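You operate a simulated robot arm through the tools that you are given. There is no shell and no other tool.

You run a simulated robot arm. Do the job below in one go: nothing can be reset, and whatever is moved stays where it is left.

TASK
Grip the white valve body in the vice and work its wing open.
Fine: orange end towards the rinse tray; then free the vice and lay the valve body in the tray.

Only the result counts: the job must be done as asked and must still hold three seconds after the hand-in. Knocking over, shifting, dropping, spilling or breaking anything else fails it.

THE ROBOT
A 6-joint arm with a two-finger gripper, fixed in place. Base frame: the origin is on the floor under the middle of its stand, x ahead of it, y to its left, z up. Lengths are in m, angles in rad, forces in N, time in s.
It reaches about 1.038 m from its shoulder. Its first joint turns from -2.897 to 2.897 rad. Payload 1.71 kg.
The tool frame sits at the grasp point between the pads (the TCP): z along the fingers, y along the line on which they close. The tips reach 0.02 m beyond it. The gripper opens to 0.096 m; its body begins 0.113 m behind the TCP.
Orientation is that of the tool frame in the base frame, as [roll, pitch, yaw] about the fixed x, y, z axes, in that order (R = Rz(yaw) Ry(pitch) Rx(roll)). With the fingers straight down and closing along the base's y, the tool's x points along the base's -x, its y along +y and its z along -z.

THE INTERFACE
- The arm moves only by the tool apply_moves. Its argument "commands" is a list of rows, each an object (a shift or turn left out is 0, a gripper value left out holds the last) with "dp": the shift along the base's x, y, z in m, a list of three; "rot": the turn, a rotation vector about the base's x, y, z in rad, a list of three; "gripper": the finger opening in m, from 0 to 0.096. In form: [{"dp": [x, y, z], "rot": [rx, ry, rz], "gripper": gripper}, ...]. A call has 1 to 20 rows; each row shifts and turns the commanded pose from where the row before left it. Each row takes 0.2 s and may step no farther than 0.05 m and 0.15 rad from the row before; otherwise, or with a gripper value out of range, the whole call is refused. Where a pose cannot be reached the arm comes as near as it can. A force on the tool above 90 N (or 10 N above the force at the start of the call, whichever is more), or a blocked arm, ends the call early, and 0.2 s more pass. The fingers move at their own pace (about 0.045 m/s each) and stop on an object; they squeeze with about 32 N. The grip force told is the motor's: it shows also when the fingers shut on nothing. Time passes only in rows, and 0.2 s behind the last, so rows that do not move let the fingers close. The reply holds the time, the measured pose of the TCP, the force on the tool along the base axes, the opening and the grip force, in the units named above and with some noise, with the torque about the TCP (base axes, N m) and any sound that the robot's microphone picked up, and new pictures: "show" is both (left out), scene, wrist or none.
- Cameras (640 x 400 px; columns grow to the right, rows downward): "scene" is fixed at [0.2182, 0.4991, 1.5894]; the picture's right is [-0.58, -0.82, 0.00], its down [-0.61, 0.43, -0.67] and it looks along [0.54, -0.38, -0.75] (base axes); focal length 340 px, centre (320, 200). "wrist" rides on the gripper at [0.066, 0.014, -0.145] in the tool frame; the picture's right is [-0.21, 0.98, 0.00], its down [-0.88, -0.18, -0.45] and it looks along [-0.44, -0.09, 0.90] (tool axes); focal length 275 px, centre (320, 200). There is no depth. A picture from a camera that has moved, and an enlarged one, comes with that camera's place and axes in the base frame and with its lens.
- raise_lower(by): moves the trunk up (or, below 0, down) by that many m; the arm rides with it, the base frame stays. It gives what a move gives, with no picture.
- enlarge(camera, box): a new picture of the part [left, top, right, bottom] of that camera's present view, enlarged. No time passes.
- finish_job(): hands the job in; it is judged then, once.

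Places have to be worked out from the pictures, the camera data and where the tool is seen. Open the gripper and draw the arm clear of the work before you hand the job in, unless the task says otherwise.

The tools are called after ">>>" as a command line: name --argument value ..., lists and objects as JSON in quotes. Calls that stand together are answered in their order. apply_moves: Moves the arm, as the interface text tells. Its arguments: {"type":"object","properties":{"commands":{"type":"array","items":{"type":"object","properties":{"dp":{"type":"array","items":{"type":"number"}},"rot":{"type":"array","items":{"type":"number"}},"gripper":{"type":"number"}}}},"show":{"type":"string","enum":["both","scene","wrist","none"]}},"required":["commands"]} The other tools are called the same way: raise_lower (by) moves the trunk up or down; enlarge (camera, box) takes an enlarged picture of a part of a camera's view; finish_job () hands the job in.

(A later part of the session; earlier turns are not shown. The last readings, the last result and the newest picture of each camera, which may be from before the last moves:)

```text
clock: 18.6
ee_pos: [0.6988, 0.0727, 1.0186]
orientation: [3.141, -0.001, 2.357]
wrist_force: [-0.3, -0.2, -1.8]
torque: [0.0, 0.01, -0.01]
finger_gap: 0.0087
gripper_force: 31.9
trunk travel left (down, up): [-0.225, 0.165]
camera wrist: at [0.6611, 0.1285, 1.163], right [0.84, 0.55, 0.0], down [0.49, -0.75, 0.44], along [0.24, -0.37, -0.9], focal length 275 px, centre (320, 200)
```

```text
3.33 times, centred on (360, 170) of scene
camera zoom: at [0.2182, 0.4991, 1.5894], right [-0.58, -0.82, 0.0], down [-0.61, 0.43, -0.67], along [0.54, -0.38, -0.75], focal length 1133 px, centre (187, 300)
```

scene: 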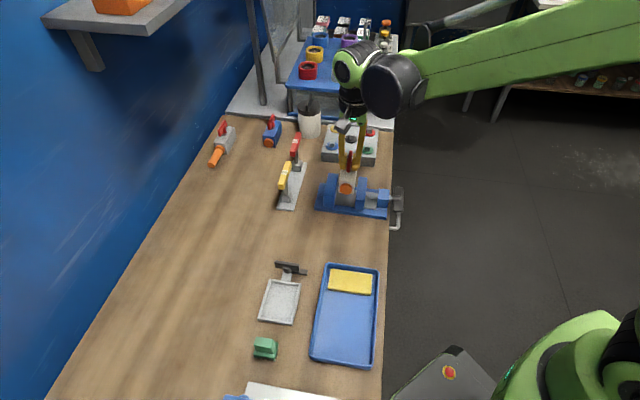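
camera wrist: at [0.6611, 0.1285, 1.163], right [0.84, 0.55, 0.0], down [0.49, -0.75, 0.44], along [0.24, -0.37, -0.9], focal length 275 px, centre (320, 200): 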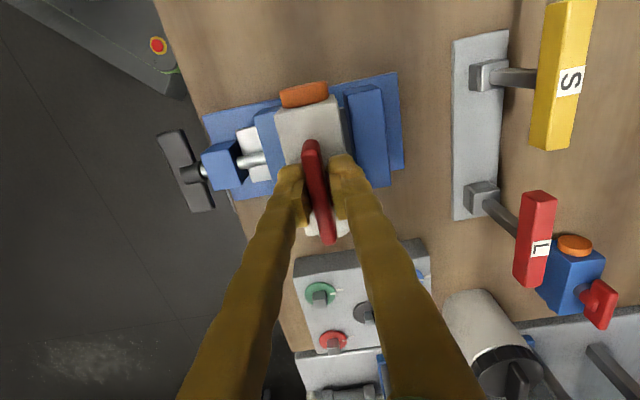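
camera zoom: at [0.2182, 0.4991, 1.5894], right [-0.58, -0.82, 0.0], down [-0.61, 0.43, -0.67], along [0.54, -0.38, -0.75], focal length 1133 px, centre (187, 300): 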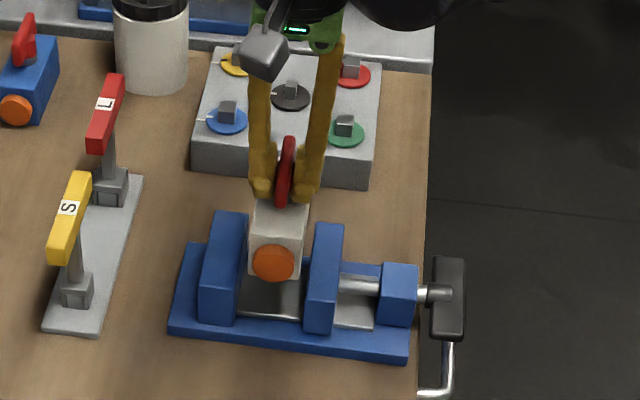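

The valve is centred over the gap within a millimetre or two in both views. I lower it into the gap in small steps, checking the force.

>>> apply_moves --commands '[{"dp": [0.0035, -0.0035, -0.01]}, {"dp": [0, 0, -0.01]}, {"dp": [0, 0, -0.01]}, {"dp": [0, 0, -0.01]}, {"dp": [0, 0, 0]}]'

>>> enlarge --camera "wrist" --box '[200, 50, 440, 230]'

>>> enlarge --camera "scene" --box '[310, 140, 410, 220]'

```text
clock: 19.8
ee_pos: [0.7027, 0.0693, 0.9801]
orientation: [-3.139, 0.001, 2.357]
wrist_force: [0.0, -0.1, -1.7]
torque: [0.01, 0.0, 0.0]
finger_gap: 0.0087
gripper_force: 32.2
trunk travel left (down, up): [-0.225, 0.165]
camera wrist: at [0.6641, 0.125, 1.125], right [0.84, 0.55, 0.0], down [0.49, -0.75, 0.44], along [0.24, -0.37, -0.9], focal length 275 px, centre (320, 200)
```

scene: 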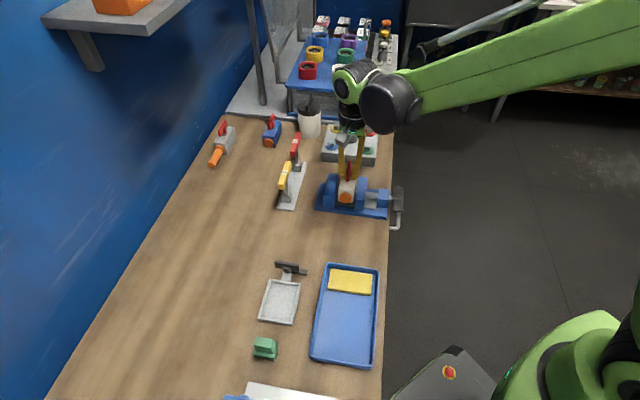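
wrist: 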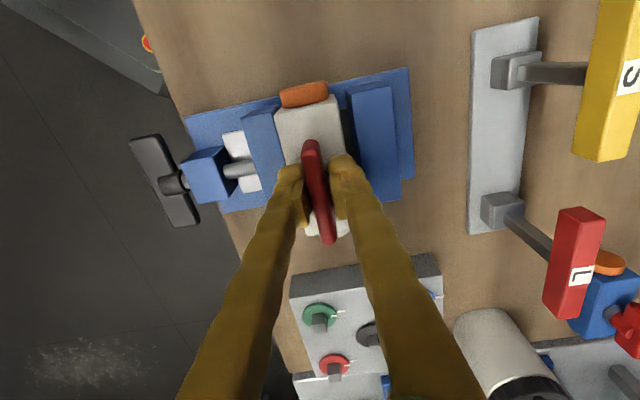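

```text
2.22 times, centred on (320, 140) of wrist
camera zoom: at [0.6641, 0.125, 1.125], right [0.84, 0.55, 0.0], down [0.49, -0.75, 0.44], along [0.24, -0.37, -0.9], focal length 612 px, centre (320, 333)
```

zoom: 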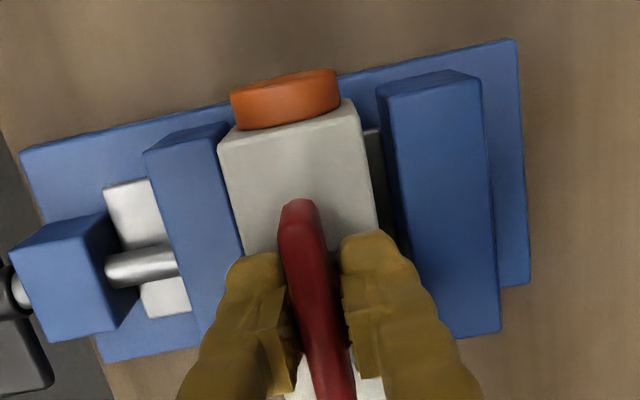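

```text
5.00 times, centred on (360, 180) of scene
camera zoom: at [0.2182, 0.4991, 1.5894], right [-0.58, -0.82, 0.0], down [-0.61, 0.43, -0.67], along [0.54, -0.38, -0.75], focal length 1699 px, centre (120, 300)
```

zoom: 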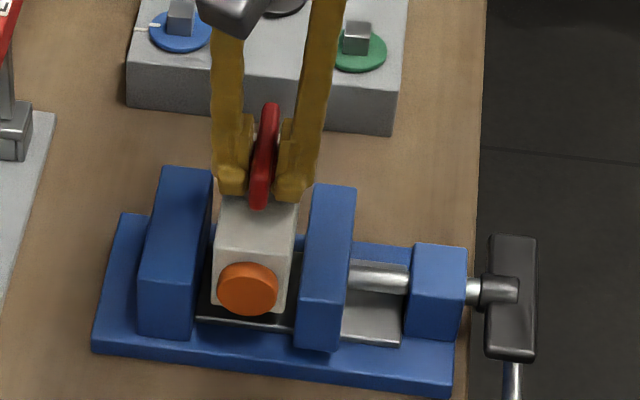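

The body is entering the gap, maybe 2–3 mm closer to the moving jaw; I nudge it 3 mm towards the fixed jaw and continue lowering carefully.

>>> apply_moves --commands '[{"dp": [0.002, 0.002, 0]}, {"dp": [0, 0, -0.008]}, {"dp": [0, 0, -0.008]}, {"dp": [0, 0, -0.004]}, {"dp": [0, 0, 0]}]' --show "none"

>>> enlarge --camera "scene" --box '[310, 140, 410, 220]'

>>> enlarge --camera "wrist" --box '[200, 50, 440, 230]'

```text
clock: 21.0
ee_pos: [0.7034, 0.0698, 0.9612]
orientation: [-3.14, 0.001, 2.356]
wrist_force: [0.0, -0.2, -1.0]
torque: [0.01, -0.02, 0.0]
finger_gap: 0.0086
gripper_force: 31.6
trunk travel left (down, up): [-0.225, 0.165]
```

```text
5.00 times, centred on (360, 180) of scene
camera zoom: at [0.2182, 0.4991, 1.5894], right [-0.58, -0.82, 0.0], down [-0.61, 0.43, -0.67], along [0.54, -0.38, -0.75], focal length 1699 px, centre (120, 300)
```

zoom: 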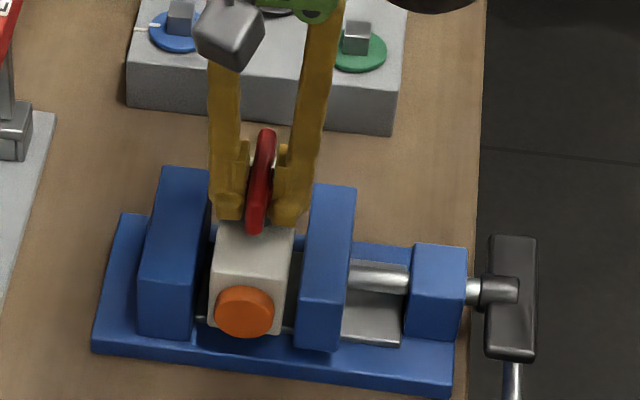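

```text
2.22 times, centred on (320, 140) of wrist
camera zoom: at [0.6648, 0.1255, 1.1064], right [0.84, 0.55, 0.0], down [0.49, -0.75, 0.44], along [0.24, -0.37, -0.9], focal length 612 px, centre (320, 333)
```

zoom: 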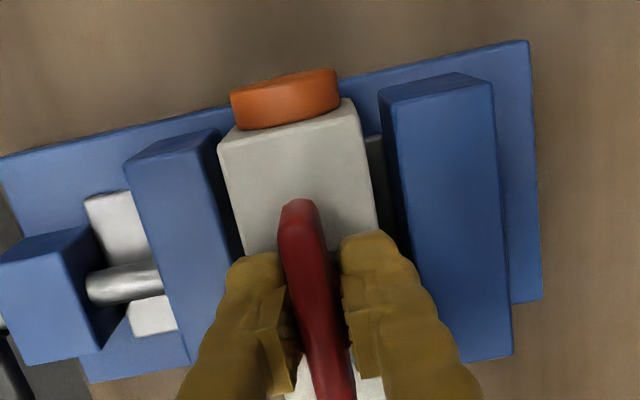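

Well centred now, with gaps on both sides. I lower further in 3 mm steps until it seats on the bed.

>>> apply_moves --commands '[{"dp": [0, 0, -0.004]}, {"dp": [0, 0, -0.004]}, {"dp": [0, 0, -0.003]}, {"dp": [0, 0, 0]}]' --show "none"

```text
clock: 22.0
ee_pos: [0.7035, 0.069, 0.9506]
orientation: [-3.141, 0.0, 2.354]
wrist_force: [0.0, 0.1, -1.5]
torque: [-0.04, -0.02, -0.01]
finger_gap: 0.0087
gripper_force: 31.5
trunk travel left (down, up): [-0.225, 0.165]
```

>>> apply_moves --commands '[{"dp": [0, 0, -0.003]}, {"dp": [0, 0, 0]}]' --show "none"

>>> enlarge --camera "scene" --box '[310, 140, 410, 220]'

```text
clock: 22.6
ee_pos: [0.7035, 0.0699, 0.9456]
orientation: [-3.141, 0.001, 2.355]
wrist_force: [0.0, -0.3, -1.6]
torque: [0.01, -0.03, 0.0]
finger_gap: 0.006
gripper_force: 31.6
trunk travel left (down, up): [-0.225, 0.165]
```

```text
5.00 times, centred on (360, 180) of scene
camera zoom: at [0.2182, 0.4991, 1.5894], right [-0.58, -0.82, 0.0], down [-0.61, 0.43, -0.67], along [0.54, -0.38, -0.75], focal length 1699 px, centre (120, 300)
```

zoom: 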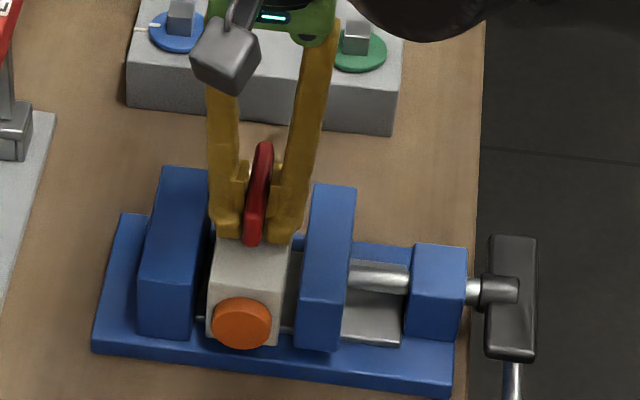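

The finger gap dropped to 6 mm while the force stays small; I wait one beat and look at the wing between the pads before going on.

>>> apply_moves --commands '[{"dp": [0, 0, 0]}]' --show "wrist"

>>> enlarge --camera "wrist" --box '[240, 80, 400, 260]'

>>> enlarge --camera "scene" --box '[330, 160, 380, 220]'

```text
clock: 23.0
ee_pos: [0.7037, 0.0692, 0.9482]
orientation: [-3.139, 0.0, 2.355]
wrist_force: [0.6, -0.3, -1.2]
torque: [-0.01, 0.02, 0.01]
finger_gap: 0.0058
gripper_force: 32.6
trunk travel left (down, up): [-0.225, 0.165]
camera wrist: at [0.6659, 0.1256, 1.0922], right [0.84, 0.55, 0.0], down [0.49, -0.75, 0.44], along [0.24, -0.37, -0.9], focal length 275 px, centre (320, 200)
```

wrist: 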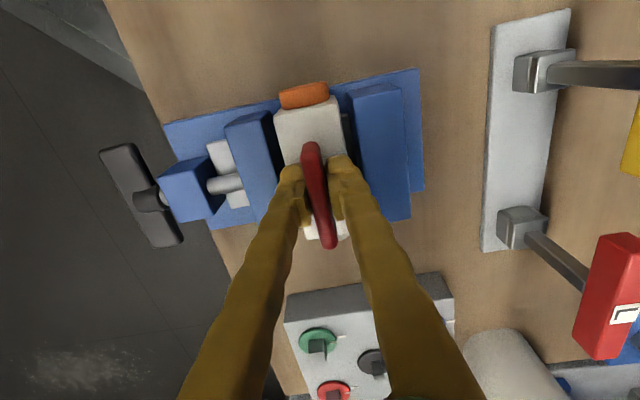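

```text
2.22 times, centred on (320, 170) of wrist
camera zoom: at [0.6659, 0.1256, 1.0922], right [0.84, 0.55, 0.0], down [0.49, -0.75, 0.44], along [0.24, -0.37, -0.9], focal length 612 px, centre (320, 267)
```

zoom: 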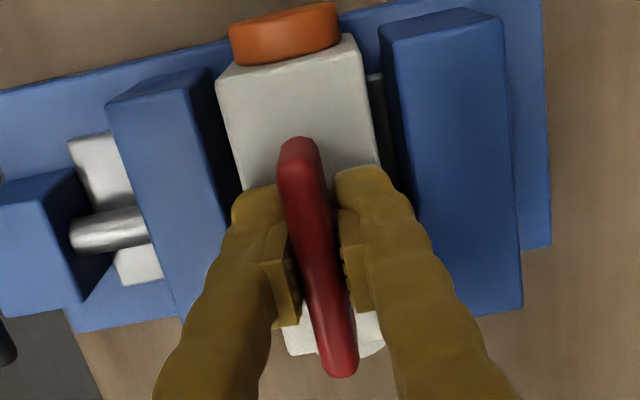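

```text
6.67 times, centred on (355, 190) of scene
camera zoom: at [0.2182, 0.4991, 1.5894], right [-0.58, -0.82, 0.0], down [-0.61, 0.43, -0.67], along [0.54, -0.38, -0.75], focal length 2266 px, centre (87, 267)
```

zoom: 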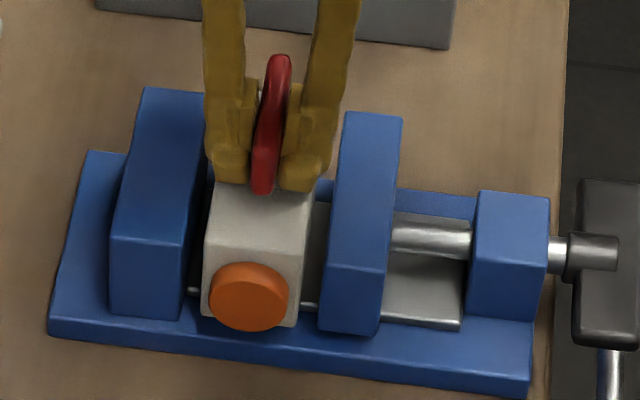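

The body's bottom comes out at z≈0.870, i.e. on the vice bed, and the hand is now only sharing its weight: it is seated. I open the fingers and rise.

>>> apply_moves --commands '[{"gripper": 0.02}, {"gripper": 0.04}, {"gripper": 0.04}, {"dp": [0, 0, 0.01]}, {"dp": [0, 0, 0.03]}, {"dp": [0, 0, 0.04]}, {"dp": [0, 0, 0.04]}]'

>>> enlarge --camera "scene" --box '[310, 150, 410, 230]'

>>> enlarge --camera "wrist" --box '[160, 60, 440, 240]'

```text
clock: 24.6
ee_pos: [0.7066, 0.0699, 1.0687]
orientation: [-3.139, -0.001, 2.358]
wrist_force: [0.2, -0.1, 0.5]
torque: [0.01, 0.0, -0.02]
finger_gap: 0.0401
gripper_force: 0.0
trunk travel left (down, up): [-0.225, 0.165]
camera wrist: at [0.6687, 0.127, 1.2131], right [0.84, 0.55, 0.0], down [0.49, -0.75, 0.44], along [0.24, -0.37, -0.9], focal length 275 px, centre (320, 200)
```

scene: 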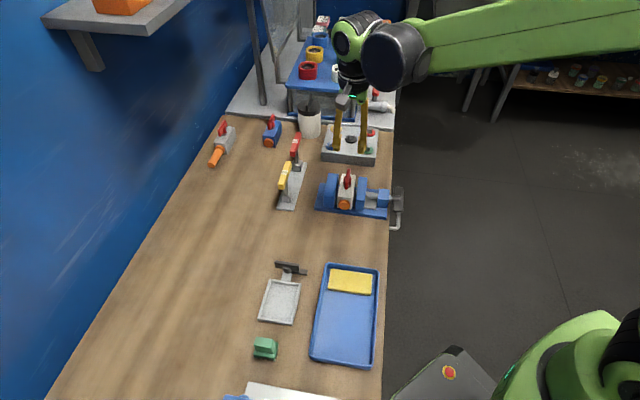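
wrist: 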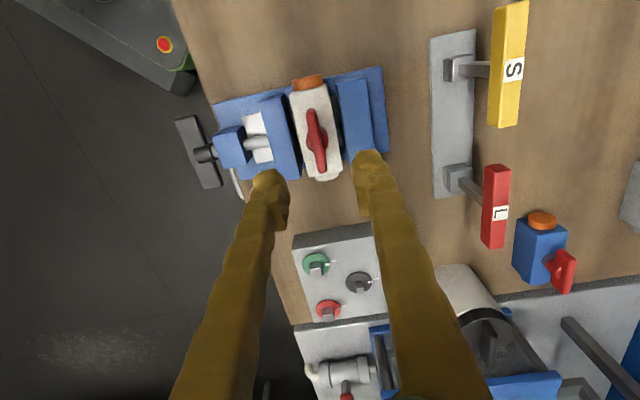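

```text
5.00 times, centred on (360, 190) of scene
camera zoom: at [0.2182, 0.4991, 1.5894], right [-0.58, -0.82, 0.0], down [-0.61, 0.43, -0.67], along [0.54, -0.38, -0.75], focal length 1699 px, centre (120, 250)
```

zoom: 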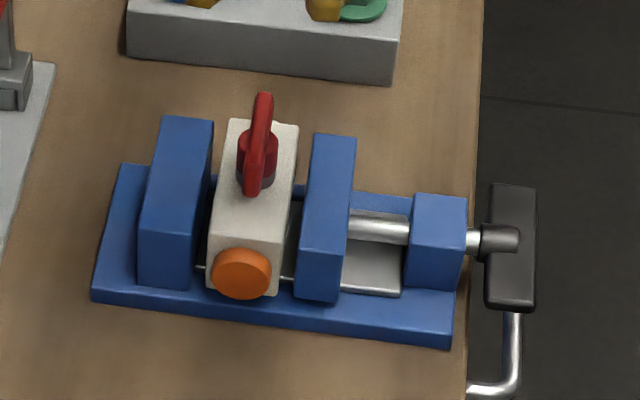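

```text
2.22 times, centred on (300, 150) of wrist
camera zoom: at [0.6687, 0.127, 1.2131], right [0.84, 0.55, 0.0], down [0.49, -0.75, 0.44], along [0.24, -0.37, -0.9], focal length 612 px, centre (364, 311)
```

zoom: 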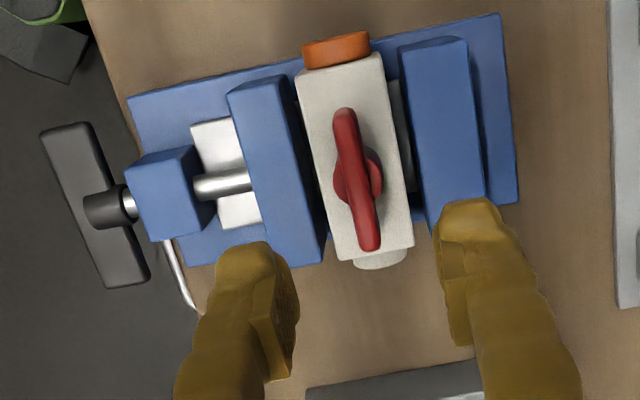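

The valve sits upright between the jaws, orange end towards the tray. Now the vice: the handle bar (~86×24×10 mm) lies horizontally along the table edge, axis at about u≈0.40, w≈−0.449, z≈0.892. I draw back towards the robot and swing the gripper to point horizontally at the handle.

>>> apply_moves --commands '[{"dp": [-0.03, -0.03, 0.01]}, {"dp": [-0.03, -0.03, 0]}, {"dp": [-0.03, -0.03, 0]}, {"dp": [-0.02, -0.02, 0], "rot": [0.101, -0.101, 0]}, {"dp": [-0.02, -0.02, 0], "rot": [0.101, -0.101, 0]}, {"dp": [-0.02, -0.02, 0], "rot": [0.101, -0.101, 0]}, {"dp": [-0.015, -0.015, 0], "rot": [0.101, -0.101, 0]}, {"dp": [-0.015, -0.015, 0], "rot": [0.101, -0.101, 0]}, {"dp": [-0.015, -0.015, 0], "rot": [0.101, -0.101, 0]}, {"dp": [-0.015, -0.015, 0], "rot": [0.101, -0.101, 0]}, {"dp": [0, 0, 0], "rot": [0.101, -0.101, 0]}, {"dp": [0, 0, 0], "rot": [0.101, -0.101, 0]}, {"dp": [0, 0, 0], "rot": [0.101, -0.101, 0]}, {"dp": [0, 0, 0], "rot": [0.101, -0.101, 0]}, {"dp": [0, 0, 0]}]'

```text
clock: 27.8
ee_pos: [0.4945, -0.1408, 1.0781]
orientation: [1.569, -0.002, 2.356]
wrist_force: [0.4, -0.8, -0.4]
torque: [0.02, -0.03, 0.05]
finger_gap: 0.0399
gripper_force: 0.1
trunk travel left (down, up): [-0.225, 0.165]
camera wrist: at [0.3439, -0.1971, 1.0912], right [0.14, -0.15, 0.98], down [0.31, -0.93, -0.19], along [0.94, 0.33, -0.09], focal length 275 px, centre (320, 200)
```

scene: 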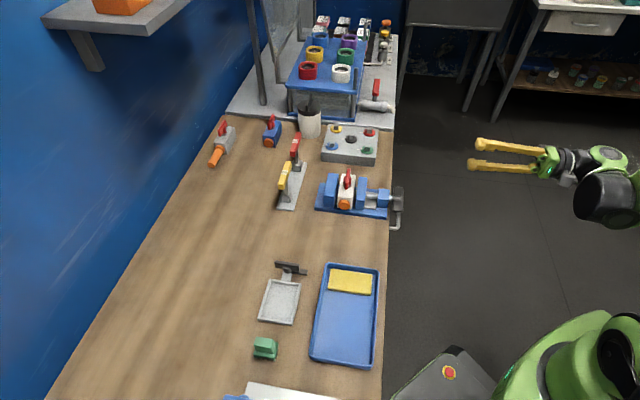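
wrist: 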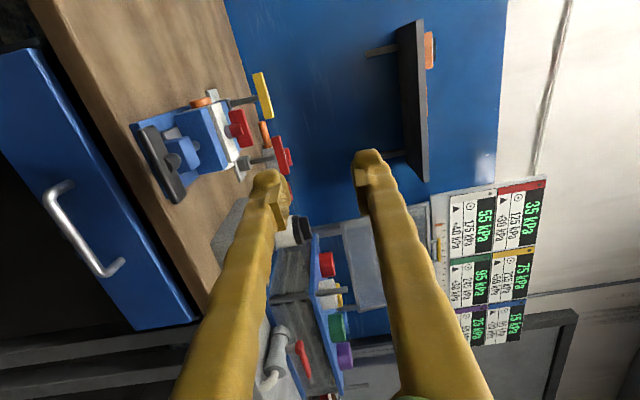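

The gripper now points horizontally at the vice. I zoom on the handle to fix its height and position.

>>> enlarge --camera "wrist" --box '[90, 60, 290, 220]'

>>> enlarge --camera "scene" --box '[370, 170, 420, 240]'

```text
2.50 times, centred on (190, 140) of wrist
camera zoom: at [0.3439, -0.1971, 1.0912], right [0.14, -0.15, 0.98], down [0.31, -0.93, -0.19], along [0.94, 0.33, -0.09], focal length 688 px, centre (645, 350)
```

zoom: 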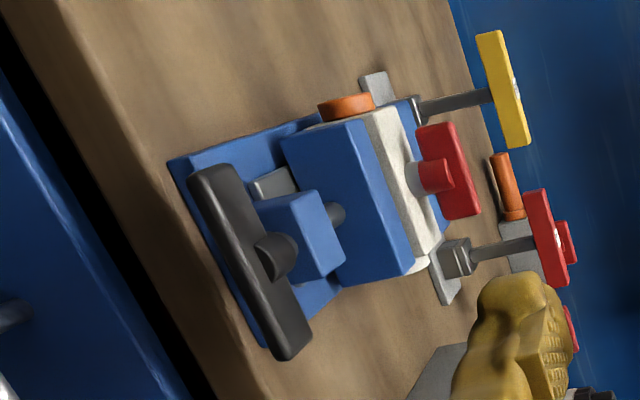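

```text
5.71 times, centred on (395, 205) of scene
camera zoom: at [0.2182, 0.4991, 1.5894], right [-0.58, -0.82, 0.0], down [-0.61, 0.43, -0.67], along [0.54, -0.38, -0.75], focal length 1942 px, centre (-109, 171)
```

zoom: 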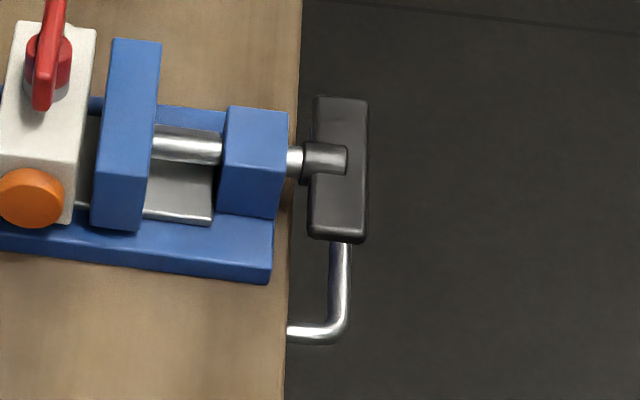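

The bar spans w −0.491…−0.404 with centre at about w −0.448, z 0.894. I come down in front of it, aiming the pads at the tray-side half of the bar (about 28 mm off the axis) so the handle can be cranked with leverage.

>>> apply_moves --commands '[{"dp": [0, 0.01, -0.045]}, {"dp": [0, 0.01, -0.045]}, {"dp": [0.0, 0.01, -0.045]}, {"dp": [0.0, 0.0, -0.05]}, {"dp": [0.018, 0.02, 0]}, {"dp": [0.018, 0.026, 0]}, {"dp": [0, 0, 0]}]'

>>> enlarge --camera "wrist" --box '[200, 60, 440, 240]'

>>> enlarge --camera "scene" --box '[360, 150, 480, 240]'

```text
clock: 29.4
ee_pos: [0.5854, -0.1203, 1.0256]
orientation: [1.572, -0.001, 2.357]
wrist_force: [-0.2, 0.1, -0.4]
torque: [-0.02, -0.02, -0.02]
finger_gap: 0.0399
gripper_force: 0.1
out of reach, approached as far as the arm can: row 1, 2, 3, 4
trunk travel left (down, up): [-0.225, 0.165]
camera wrist: at [0.4348, -0.1767, 1.0391], right [0.15, -0.14, 0.98], down [0.31, -0.93, -0.18], along [0.94, 0.33, -0.09], focal length 275 px, centre (320, 200)
```

scene: 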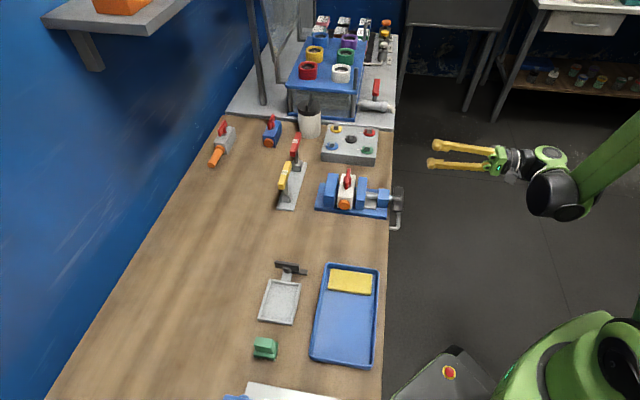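
wrist: 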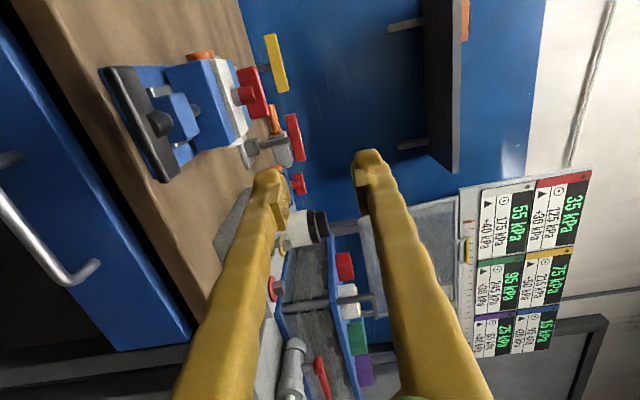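

```text
2.22 times, centred on (320, 150) of wrist
camera zoom: at [0.4348, -0.1767, 1.0391], right [0.15, -0.14, 0.98], down [0.31, -0.93, -0.18], along [0.94, 0.33, -0.09], focal length 612 px, centre (320, 311)
```

zoom: 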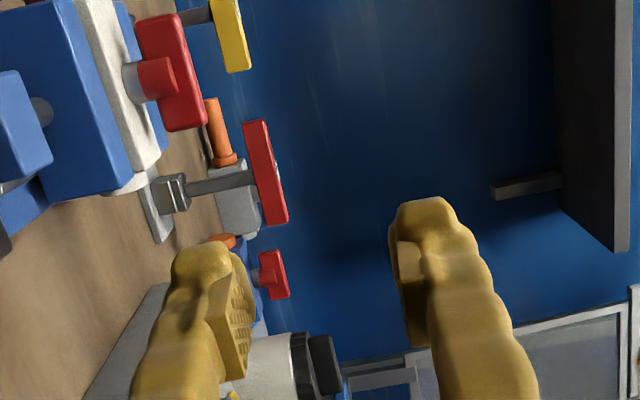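

```text
4.44 times, centred on (420, 195) of scene
camera zoom: at [0.2182, 0.4991, 1.5894], right [-0.58, -0.82, 0.0], down [-0.61, 0.43, -0.67], along [0.54, -0.38, -0.75], focal length 1510 px, centre (-124, 222)
```

zoom: 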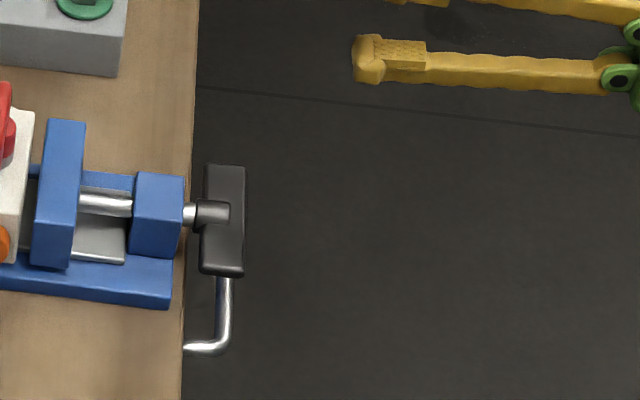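

The arm reports it cannot go lower with this orientation at the present trunk height. I pull back to the earlier reachable spot and then lower the trunk instead.

>>> apply_moves --commands '[{"dp": [-0.02, 0.0, 0.02]}, {"dp": [-0.02, 0.0, 0.02]}, {"dp": [-0.02, 0, 0]}, {"dp": [0, 0, 0]}]' --show "none"

```text
clock: 30.4
ee_pos: [0.5231, -0.1221, 1.0626]
orientation: [1.57, 0.0, 2.355]
wrist_force: [-0.4, 0.5, 0.3]
torque: [-0.03, 0.01, -0.01]
finger_gap: 0.0402
gripper_force: 0.0
trunk travel left (down, up): [-0.225, 0.165]
```

The arm follows again (u≈0.284, w≈−0.456, z=1.063). I lower the trunk in two steps; the fingertips stay about 10 cm clear of the table edge.

>>> raise_lower --by -0.06

>>> raise_lower --by -0.11

>>> apply_moves --commands '[{"dp": [0, 0, 0]}]'

```text
clock: 31.4
ee_pos: [0.5233, -0.1219, 1.0018]
orientation: [1.571, -0.001, 2.356]
wrist_force: [-0.1, 0.3, 0.3]
torque: [-0.02, 0.0, 0.01]
finger_gap: 0.0401
gripper_force: 0.0
trunk travel left (down, up): [-0.165, 0.225]
```

```text
clock: 32.8
ee_pos: [0.5227, -0.1217, 0.8913]
orientation: [1.571, 0.001, 2.356]
wrist_force: [0.1, 0.6, -1.4]
torque: [-0.04, 0.03, 0.0]
finger_gap: 0.0397
gripper_force: 0.2
trunk travel left (down, up): [-0.055, 0.335]
```

```text
clock: 33.2
ee_pos: [0.523, -0.1214, 0.8916]
orientation: [1.571, 0.001, 2.356]
wrist_force: [-0.5, -1.0, 0.3]
torque: [0.01, 0.02, 0.02]
finger_gap: 0.0399
gripper_force: 0.1
trunk travel left (down, up): [-0.055, 0.335]
camera wrist: at [0.3725, -0.1777, 0.9056], right [0.15, -0.15, 0.98], down [0.3, -0.93, -0.19], along [0.94, 0.33, -0.09], focal length 275 px, centre (320, 200)
```

scene: 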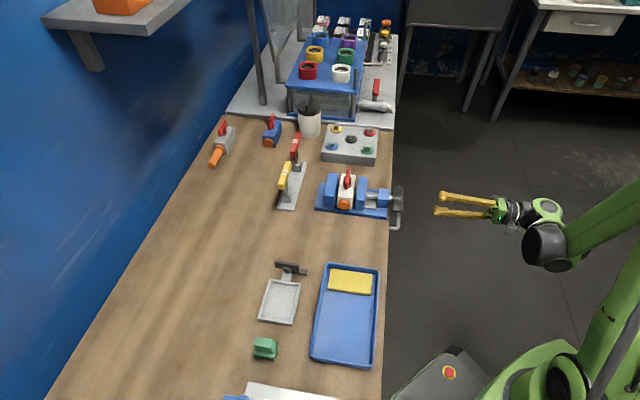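
wrist: 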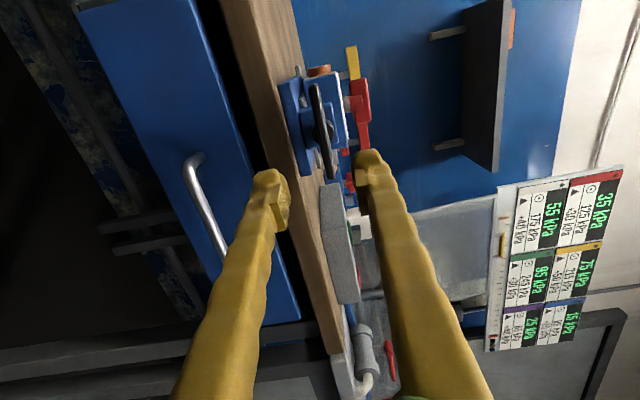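

>>> enlarge --camera "wrist" --box '[250, 50, 410, 220]'

```text
2.35 times, centred on (330, 135) of wrist
camera zoom: at [0.3725, -0.1777, 0.9056], right [0.15, -0.15, 0.98], down [0.3, -0.93, -0.19], along [0.94, 0.33, -0.09], focal length 648 px, centre (296, 353)
```

zoom: 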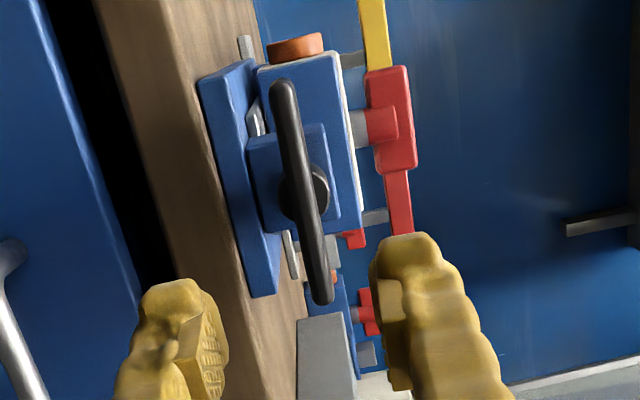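

Edge-on the bar sits at z≈0.897, centre w≈−0.448. I shift to w≈−0.42 at that height and advance until the tips are a few centimetres from the bar.

>>> apply_moves --commands '[{"dp": [0.0, 0.02, 0.005]}, {"dp": [0.006, 0.024, 0]}, {"dp": [0.0112, 0.0237, 0]}, {"dp": [0, 0, 0]}]' --show "wrist"

>>> enlarge --camera "wrist" --box '[230, 60, 410, 260]'

>>> enlarge --camera "scene" --box '[360, 150, 480, 240]'

```text
clock: 34.2
ee_pos: [0.5374, -0.0542, 0.8973]
orientation: [1.572, 0.0, 2.355]
wrist_force: [0.1, -1.3, -0.5]
torque: [0.0, 0.0, 0.01]
finger_gap: 0.0399
gripper_force: 0.0
trunk travel left (down, up): [-0.055, 0.335]
camera wrist: at [0.3874, -0.1098, 0.9112], right [0.15, -0.15, 0.98], down [0.3, -0.93, -0.19], along [0.94, 0.33, -0.09], focal length 275 px, centre (320, 200)
```

wrist: 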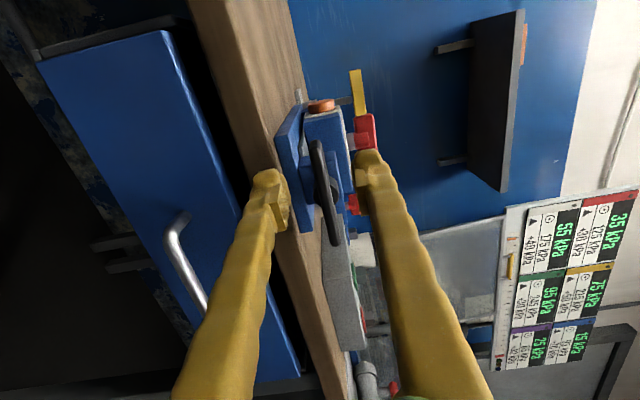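

```text
2.00 times, centred on (320, 160) of wrist
camera zoom: at [0.3874, -0.1098, 0.9112], right [0.15, -0.15, 0.98], down [0.3, -0.93, -0.19], along [0.94, 0.33, -0.09], focal length 551 px, centre (320, 280)
```

zoom: 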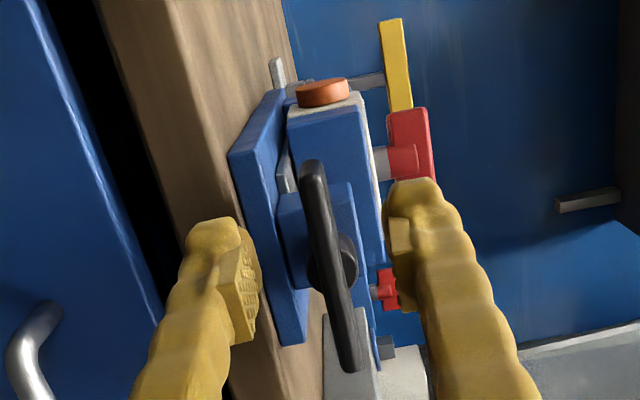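

```text
4.44 times, centred on (420, 195) of scene
camera zoom: at [0.2182, 0.4991, 1.5894], right [-0.58, -0.82, 0.0], down [-0.61, 0.43, -0.67], along [0.54, -0.38, -0.75], focal length 1510 px, centre (-124, 222)
```

zoom: 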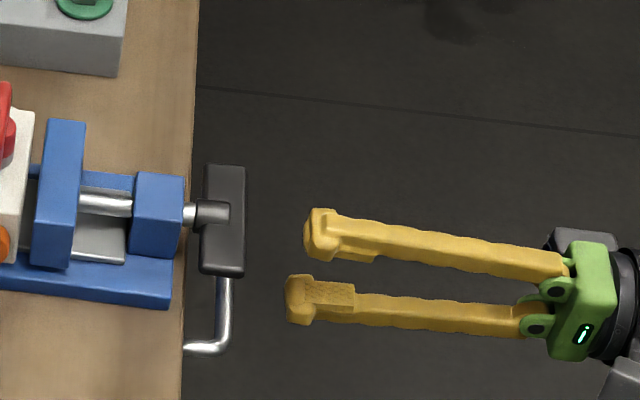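

Everything lines up: bar at z≈0.896 between the two fingers, 28 mm to the tray side of the axis. I advance 45 mm so the pads straddle the bar, then close.

>>> apply_moves --commands '[{"dp": [0.012, 0.011, 0]}, {"dp": [0.011, 0.0105, 0]}, {"dp": [0.0105, 0.01, 0]}, {"dp": [0, 0, 0]}]' --show "none"

>>> enlarge --camera "wrist" --box '[230, 60, 410, 260]'

>>> enlarge --camera "scene" --box '[360, 150, 480, 240]'

```text
clock: 35.2
ee_pos: [0.5751, -0.0224, 0.8974]
orientation: [1.571, 0.001, 2.357]
wrist_force: [-0.5, -0.1, -0.1]
torque: [0.01, 0.02, 0.01]
finger_gap: 0.0398
gripper_force: 0.0
trunk travel left (down, up): [-0.055, 0.335]
```

```text
2.00 times, centred on (320, 160) of wrist
camera zoom: at [0.4227, -0.0786, 0.9108], right [0.15, -0.15, 0.98], down [0.3, -0.93, -0.19], along [0.94, 0.33, -0.09], focal length 551 px, centre (320, 280)
```

zoom: 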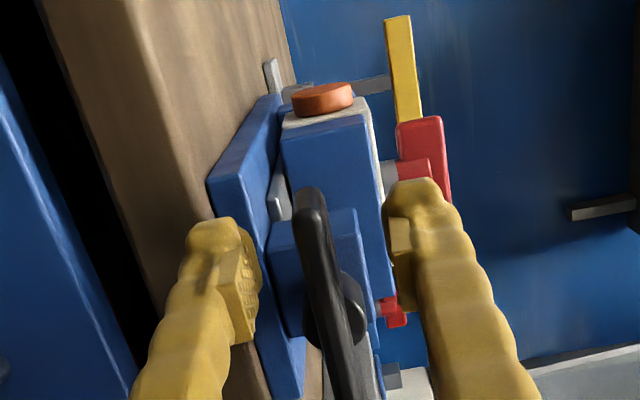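

```text
4.44 times, centred on (420, 195) of scene
camera zoom: at [0.2182, 0.4991, 1.5894], right [-0.58, -0.82, 0.0], down [-0.61, 0.43, -0.67], along [0.54, -0.38, -0.75], focal length 1510 px, centre (-124, 222)
```

zoom: 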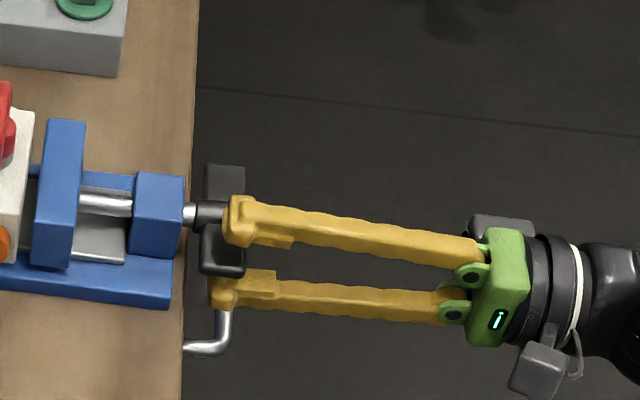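

The bar is between the fingers. I close on it and check the gap.

>>> apply_moves --commands '[{"gripper": 0.02}, {"gripper": 0.0}, {"gripper": 0.0}, {"gripper": 0.0}, {"gripper": 0.0}]' --show "wrist"

>>> enlarge --camera "wrist" --box '[230, 60, 410, 260]'

```text
clock: 36.4
ee_pos: [0.5734, -0.0218, 0.8966]
orientation: [1.57, 0.0, 2.357]
wrist_force: [-3.3, 2.9, -11.4]
torque: [0.06, 0.33, 0.05]
finger_gap: 0.0093
gripper_force: 35.0
trunk travel left (down, up): [-0.055, 0.335]
camera wrist: at [0.4227, -0.0786, 0.9106], right [0.15, -0.15, 0.98], down [0.3, -0.93, -0.19], along [0.94, 0.33, -0.09], focal length 275 px, centre (320, 200)
```

wrist: 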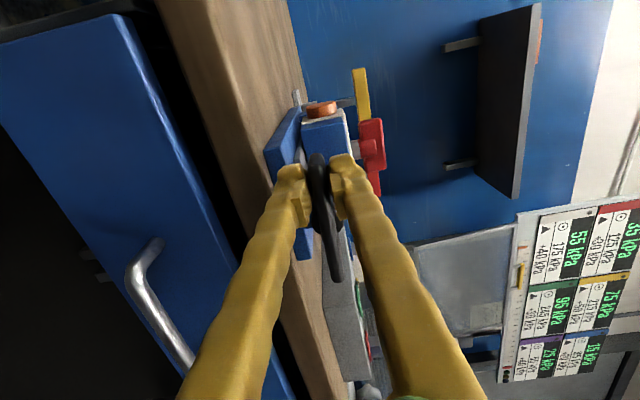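

```text
2.00 times, centred on (320, 160) of wrist
camera zoom: at [0.4227, -0.0786, 0.9106], right [0.15, -0.15, 0.98], down [0.3, -0.93, -0.19], along [0.94, 0.33, -0.09], focal length 551 px, centre (320, 280)
```

zoom: 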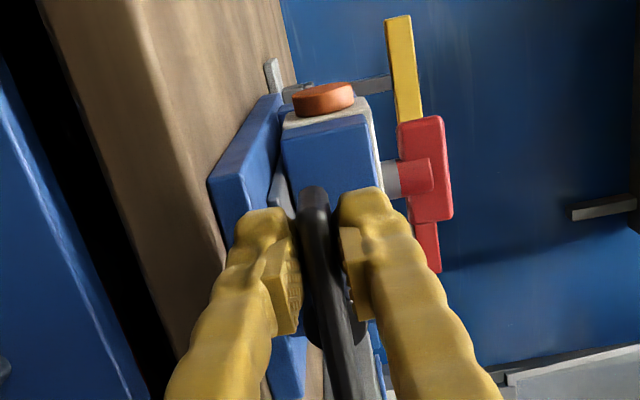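

The bar is held (gap 9.3 mm). I make a small test crank of 0.4 rad in the clockwise (closing) sense, moving along the arc about the screw axis, and check forces.

>>> apply_moves --commands '[{"dp": [0.0001, -0.0001, 0.0027], "rot": [0.0707, 0.0707, 0]}, {"dp": [0.0003, -0.0003, 0.0027], "rot": [0.0707, 0.0707, 0]}, {"dp": [0.0005, -0.0005, 0.0026], "rot": [0.0707, 0.0707, 0]}, {"dp": [0.0007, -0.0007, 0.0025], "rot": [0.0707, 0.0707, 0]}]' --show "wrist"

>>> enlarge --camera "scene" --box '[310, 150, 430, 230]'

```text
clock: 37.4
ee_pos: [0.5746, -0.0249, 0.9077]
orientation: [1.57, -0.405, 2.355]
wrist_force: [1.5, -3.0, -2.4]
torque: [-0.02, 0.12, -0.26]
finger_gap: 0.009
gripper_force: 35.2
trunk travel left (down, up): [-0.055, 0.335]
camera wrist: at [0.4318, -0.0876, 0.9456], right [0.4, -0.41, 0.82], down [0.2, -0.83, -0.51], along [0.89, 0.37, -0.25], focal length 275 px, centre (320, 200)
```

wrist: 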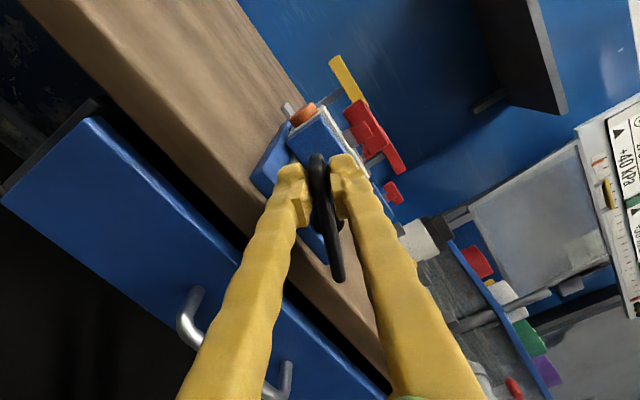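

```text
5.00 times, centred on (370, 190) of scene
camera zoom: at [0.2182, 0.4991, 1.5894], right [-0.58, -0.82, 0.0], down [-0.61, 0.43, -0.67], along [0.54, -0.38, -0.75], focal length 1699 px, centre (70, 250)
```

zoom: 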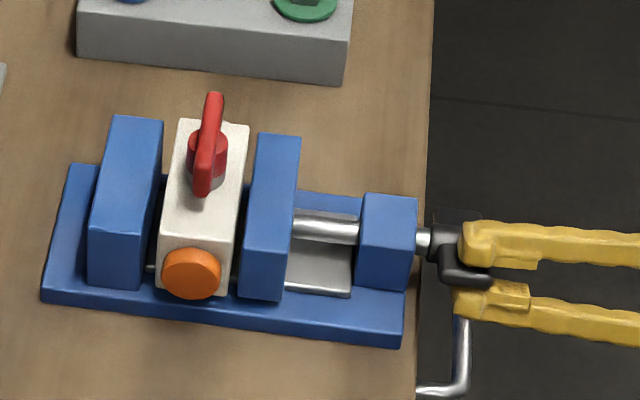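

The handle turns freely and the moving jaw advances (about 3–4 mm for 0.4 rad). I zoom to see whether the handle itself advances with the screw.

>>> enlarge --camera "scene" --box '[370, 170, 420, 240]'

>>> enlarge --camera "scene" --box '[310, 150, 410, 230]'

```text
5.71 times, centred on (395, 205) of scene
camera zoom: at [0.2182, 0.4991, 1.5894], right [-0.58, -0.82, 0.0], down [-0.61, 0.43, -0.67], along [0.54, -0.38, -0.75], focal length 1942 px, centre (-109, 171)
```

zoom: 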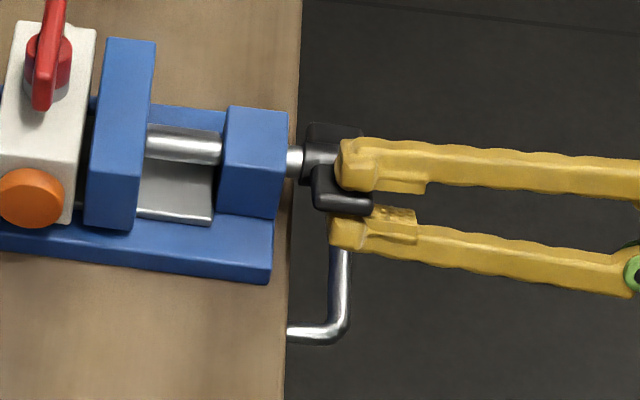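

```text
5.00 times, centred on (360, 190) of scene
camera zoom: at [0.2182, 0.4991, 1.5894], right [-0.58, -0.82, 0.0], down [-0.61, 0.43, -0.67], along [0.54, -0.38, -0.75], focal length 1699 px, centre (120, 250)
```

zoom: 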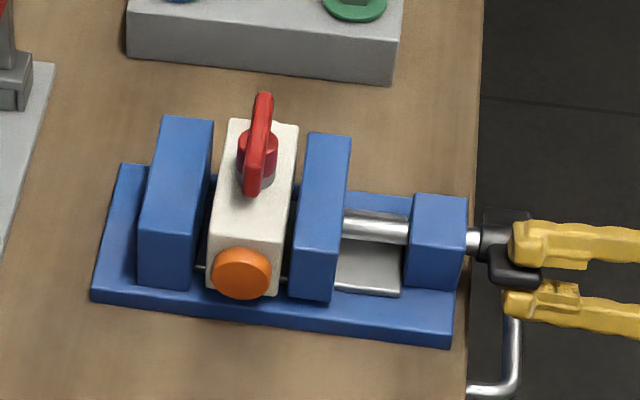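

The handle stays put axially while only the jaw moves (≈8 mm per rad), so about 2.3 rad in all should clamp. I continue along the arc to about 1.0 rad.

>>> apply_moves --commands '[{"dp": [0.0013, -0.0013, 0.0036], "rot": [0.106, 0.106, 0]}, {"dp": [0.0017, -0.0017, 0.0033], "rot": [0.106, 0.106, 0]}, {"dp": [0.002, -0.002, 0.0029], "rot": [0.106, 0.106, 0]}, {"dp": [0.0023, -0.0023, 0.0024], "rot": [0.106, 0.106, 0]}]' --show "none"

>>> enlarge --camera "scene" --box '[310, 150, 410, 230]'

```text
clock: 38.4
ee_pos: [0.5825, -0.0303, 0.9203]
orientation: [1.568, -1.002, 2.359]
wrist_force: [-16.9, -18.2, 4.9]
torque: [-0.1, -0.1, -0.06]
finger_gap: 0.0091
gripper_force: 35.3
trunk travel left (down, up): [-0.055, 0.335]
```

```text
5.00 times, centred on (360, 190) of scene
camera zoom: at [0.2182, 0.4991, 1.5894], right [-0.58, -0.82, 0.0], down [-0.61, 0.43, -0.67], along [0.54, -0.38, -0.75], focal length 1699 px, centre (120, 250)
```

zoom: 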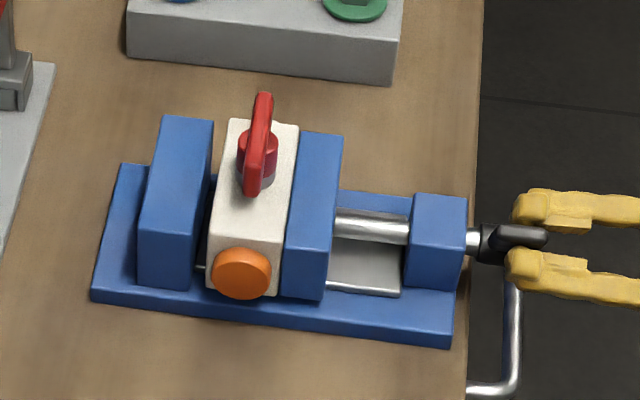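

The jaw now just touches the body, but the tool reads about 25 N pushing it away from the vice. I hold one beat and re-read before going on.

>>> apply_moves --commands '[{"dp": [0, 0, 0]}]' --show "wrist"

>>> enlarge --camera "wrist" --box '[230, 60, 410, 260]'

>>> enlarge --camera "scene" --box '[370, 170, 420, 240]'

```text
clock: 38.8
ee_pos: [0.5829, -0.0306, 0.9205]
orientation: [1.568, -0.999, 2.357]
wrist_force: [-14.9, -16.4, 13.3]
torque: [-0.01, -0.34, 0.05]
finger_gap: 0.009
gripper_force: 34.5
trunk travel left (down, up): [-0.055, 0.335]
camera wrist: at [0.4612, -0.1169, 0.9823], right [0.66, -0.66, 0.35], down [-0.09, -0.54, -0.84], along [0.75, 0.52, -0.41], focal length 275 px, centre (320, 200)
```

wrist: 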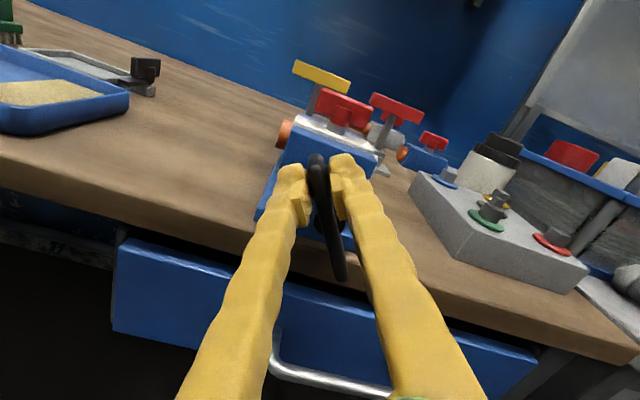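

```text
2.00 times, centred on (320, 160) of wrist
camera zoom: at [0.4612, -0.1169, 0.9823], right [0.66, -0.66, 0.35], down [-0.09, -0.54, -0.84], along [0.75, 0.52, -0.41], focal length 551 px, centre (320, 280)
```

zoom: 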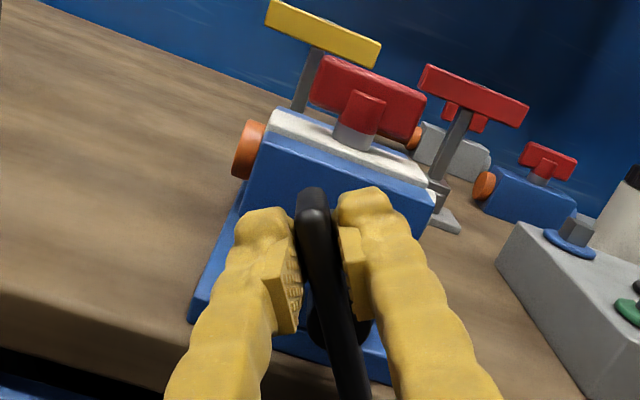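

```text
5.71 times, centred on (395, 205) of scene
camera zoom: at [0.2182, 0.4991, 1.5894], right [-0.58, -0.82, 0.0], down [-0.61, 0.43, -0.67], along [0.54, -0.38, -0.75], focal length 1942 px, centre (-109, 171)
```

zoom: 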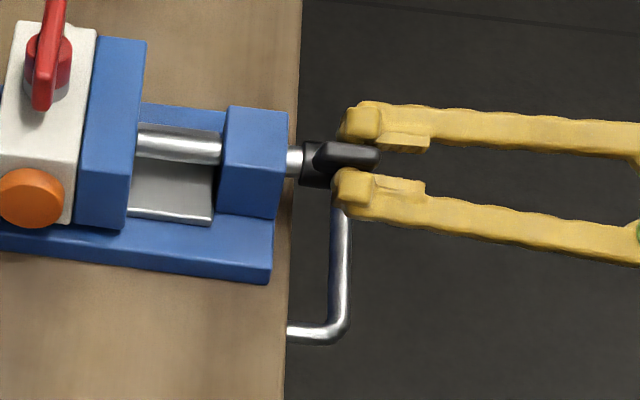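

The force is friction from the arm drifting ~2 mm along the bar plus a small arc mismatch; turning resistance itself is still tiny. I ease the tool back 1 mm, up 1 mm and continue to 1.6 rad.

>>> apply_moves --commands '[{"dp": [0.0018, -0.0032, 0.0027], "rot": [0.106, 0.106, 0]}, {"dp": [0.0027, -0.0027, 0.0014], "rot": [0.106, 0.106, 0]}, {"dp": [0.0028, -0.0028, 0.0008], "rot": [0.106, 0.106, 0]}, {"dp": [0.0029, -0.0029, 0.0002], "rot": [0.106, 0.106, 0]}]' --show "none"

>>> enlarge --camera "scene" --box '[310, 150, 410, 230]'

```text
clock: 39.8
ee_pos: [0.5939, -0.0426, 0.924]
orientation: [-1.586, -1.541, -0.77]
wrist_force: [1.0, 1.0, 12.4]
torque: [0.03, -0.21, 0.02]
finger_gap: 0.0093
gripper_force: 35.0
trunk travel left (down, up): [-0.055, 0.335]
```

```text
5.00 times, centred on (360, 190) of scene
camera zoom: at [0.2182, 0.4991, 1.5894], right [-0.58, -0.82, 0.0], down [-0.61, 0.43, -0.67], along [0.54, -0.38, -0.75], focal length 1699 px, centre (120, 250)
```

zoom: 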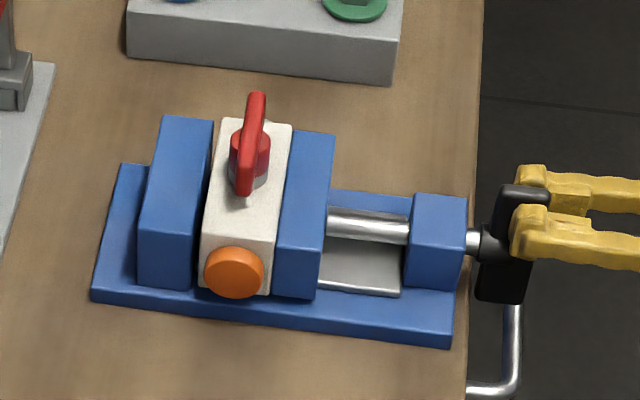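

The body slides along and is now close to the fixed jaw (θ≈1.6 rad). I continue in smaller batches, watching for the torque to rise.

>>> apply_moves --commands '[{"dp": [0.0028, -0.0028, 0.0002], "rot": [0.106, 0.106, 0]}, {"dp": [0.0028, -0.0028, -0.001], "rot": [0.106, 0.106, 0]}, {"dp": [0.0026, -0.0026, -0.0016], "rot": [0.106, 0.106, 0]}]' --show "none"

>>> enlarge --camera "scene" --box '[310, 150, 410, 230]'

```text
clock: 40.6
ee_pos: [0.6023, -0.0511, 0.9217]
orientation: [-1.574, -1.089, -0.783]
wrist_force: [22.6, 4.6, 20.4]
torque: [0.16, -0.37, -0.14]
finger_gap: 0.0093
gripper_force: 34.5
trunk travel left (down, up): [-0.055, 0.335]
```

```text
5.00 times, centred on (360, 190) of scene
camera zoom: at [0.2182, 0.4991, 1.5894], right [-0.58, -0.82, 0.0], down [-0.61, 0.43, -0.67], along [0.54, -0.38, -0.75], focal length 1699 px, centre (120, 250)
```

zoom: 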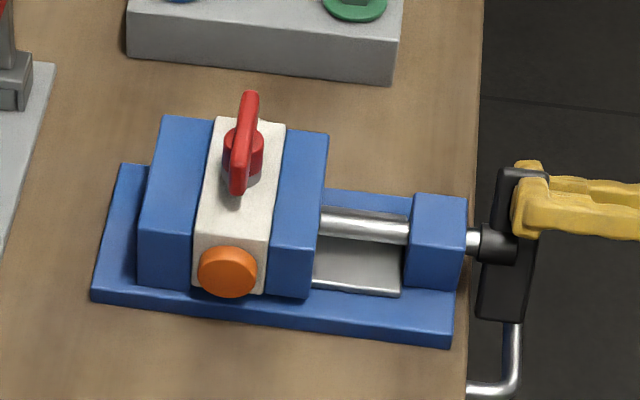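

The jaws are about to close on the body. I give another 0.15 rad, with a slightly larger radius to relieve the radial force, and read the torque.

>>> apply_moves --commands '[{"dp": [0.0033, -0.0023, -0.0013], "rot": [0.106, 0.106, 0]}]' --show "none"

>>> enlarge --camera "scene" --box '[310, 150, 410, 230]'

```text
clock: 41.0
ee_pos: [0.6049, -0.0542, 0.92]
orientation: [-1.576, -0.942, -0.784]
wrist_force: [8.9, -3.7, 10.4]
torque: [-0.02, -0.28, -0.17]
finger_gap: 0.0092
gripper_force: 34.5
trunk travel left (down, up): [-0.055, 0.335]
```

```text
5.00 times, centred on (360, 190) of scene
camera zoom: at [0.2182, 0.4991, 1.5894], right [-0.58, -0.82, 0.0], down [-0.61, 0.43, -0.67], along [0.54, -0.38, -0.75], focal length 1699 px, centre (120, 250)
```

zoom: 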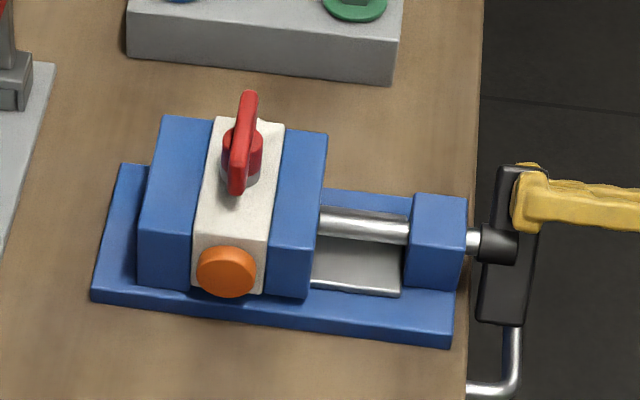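

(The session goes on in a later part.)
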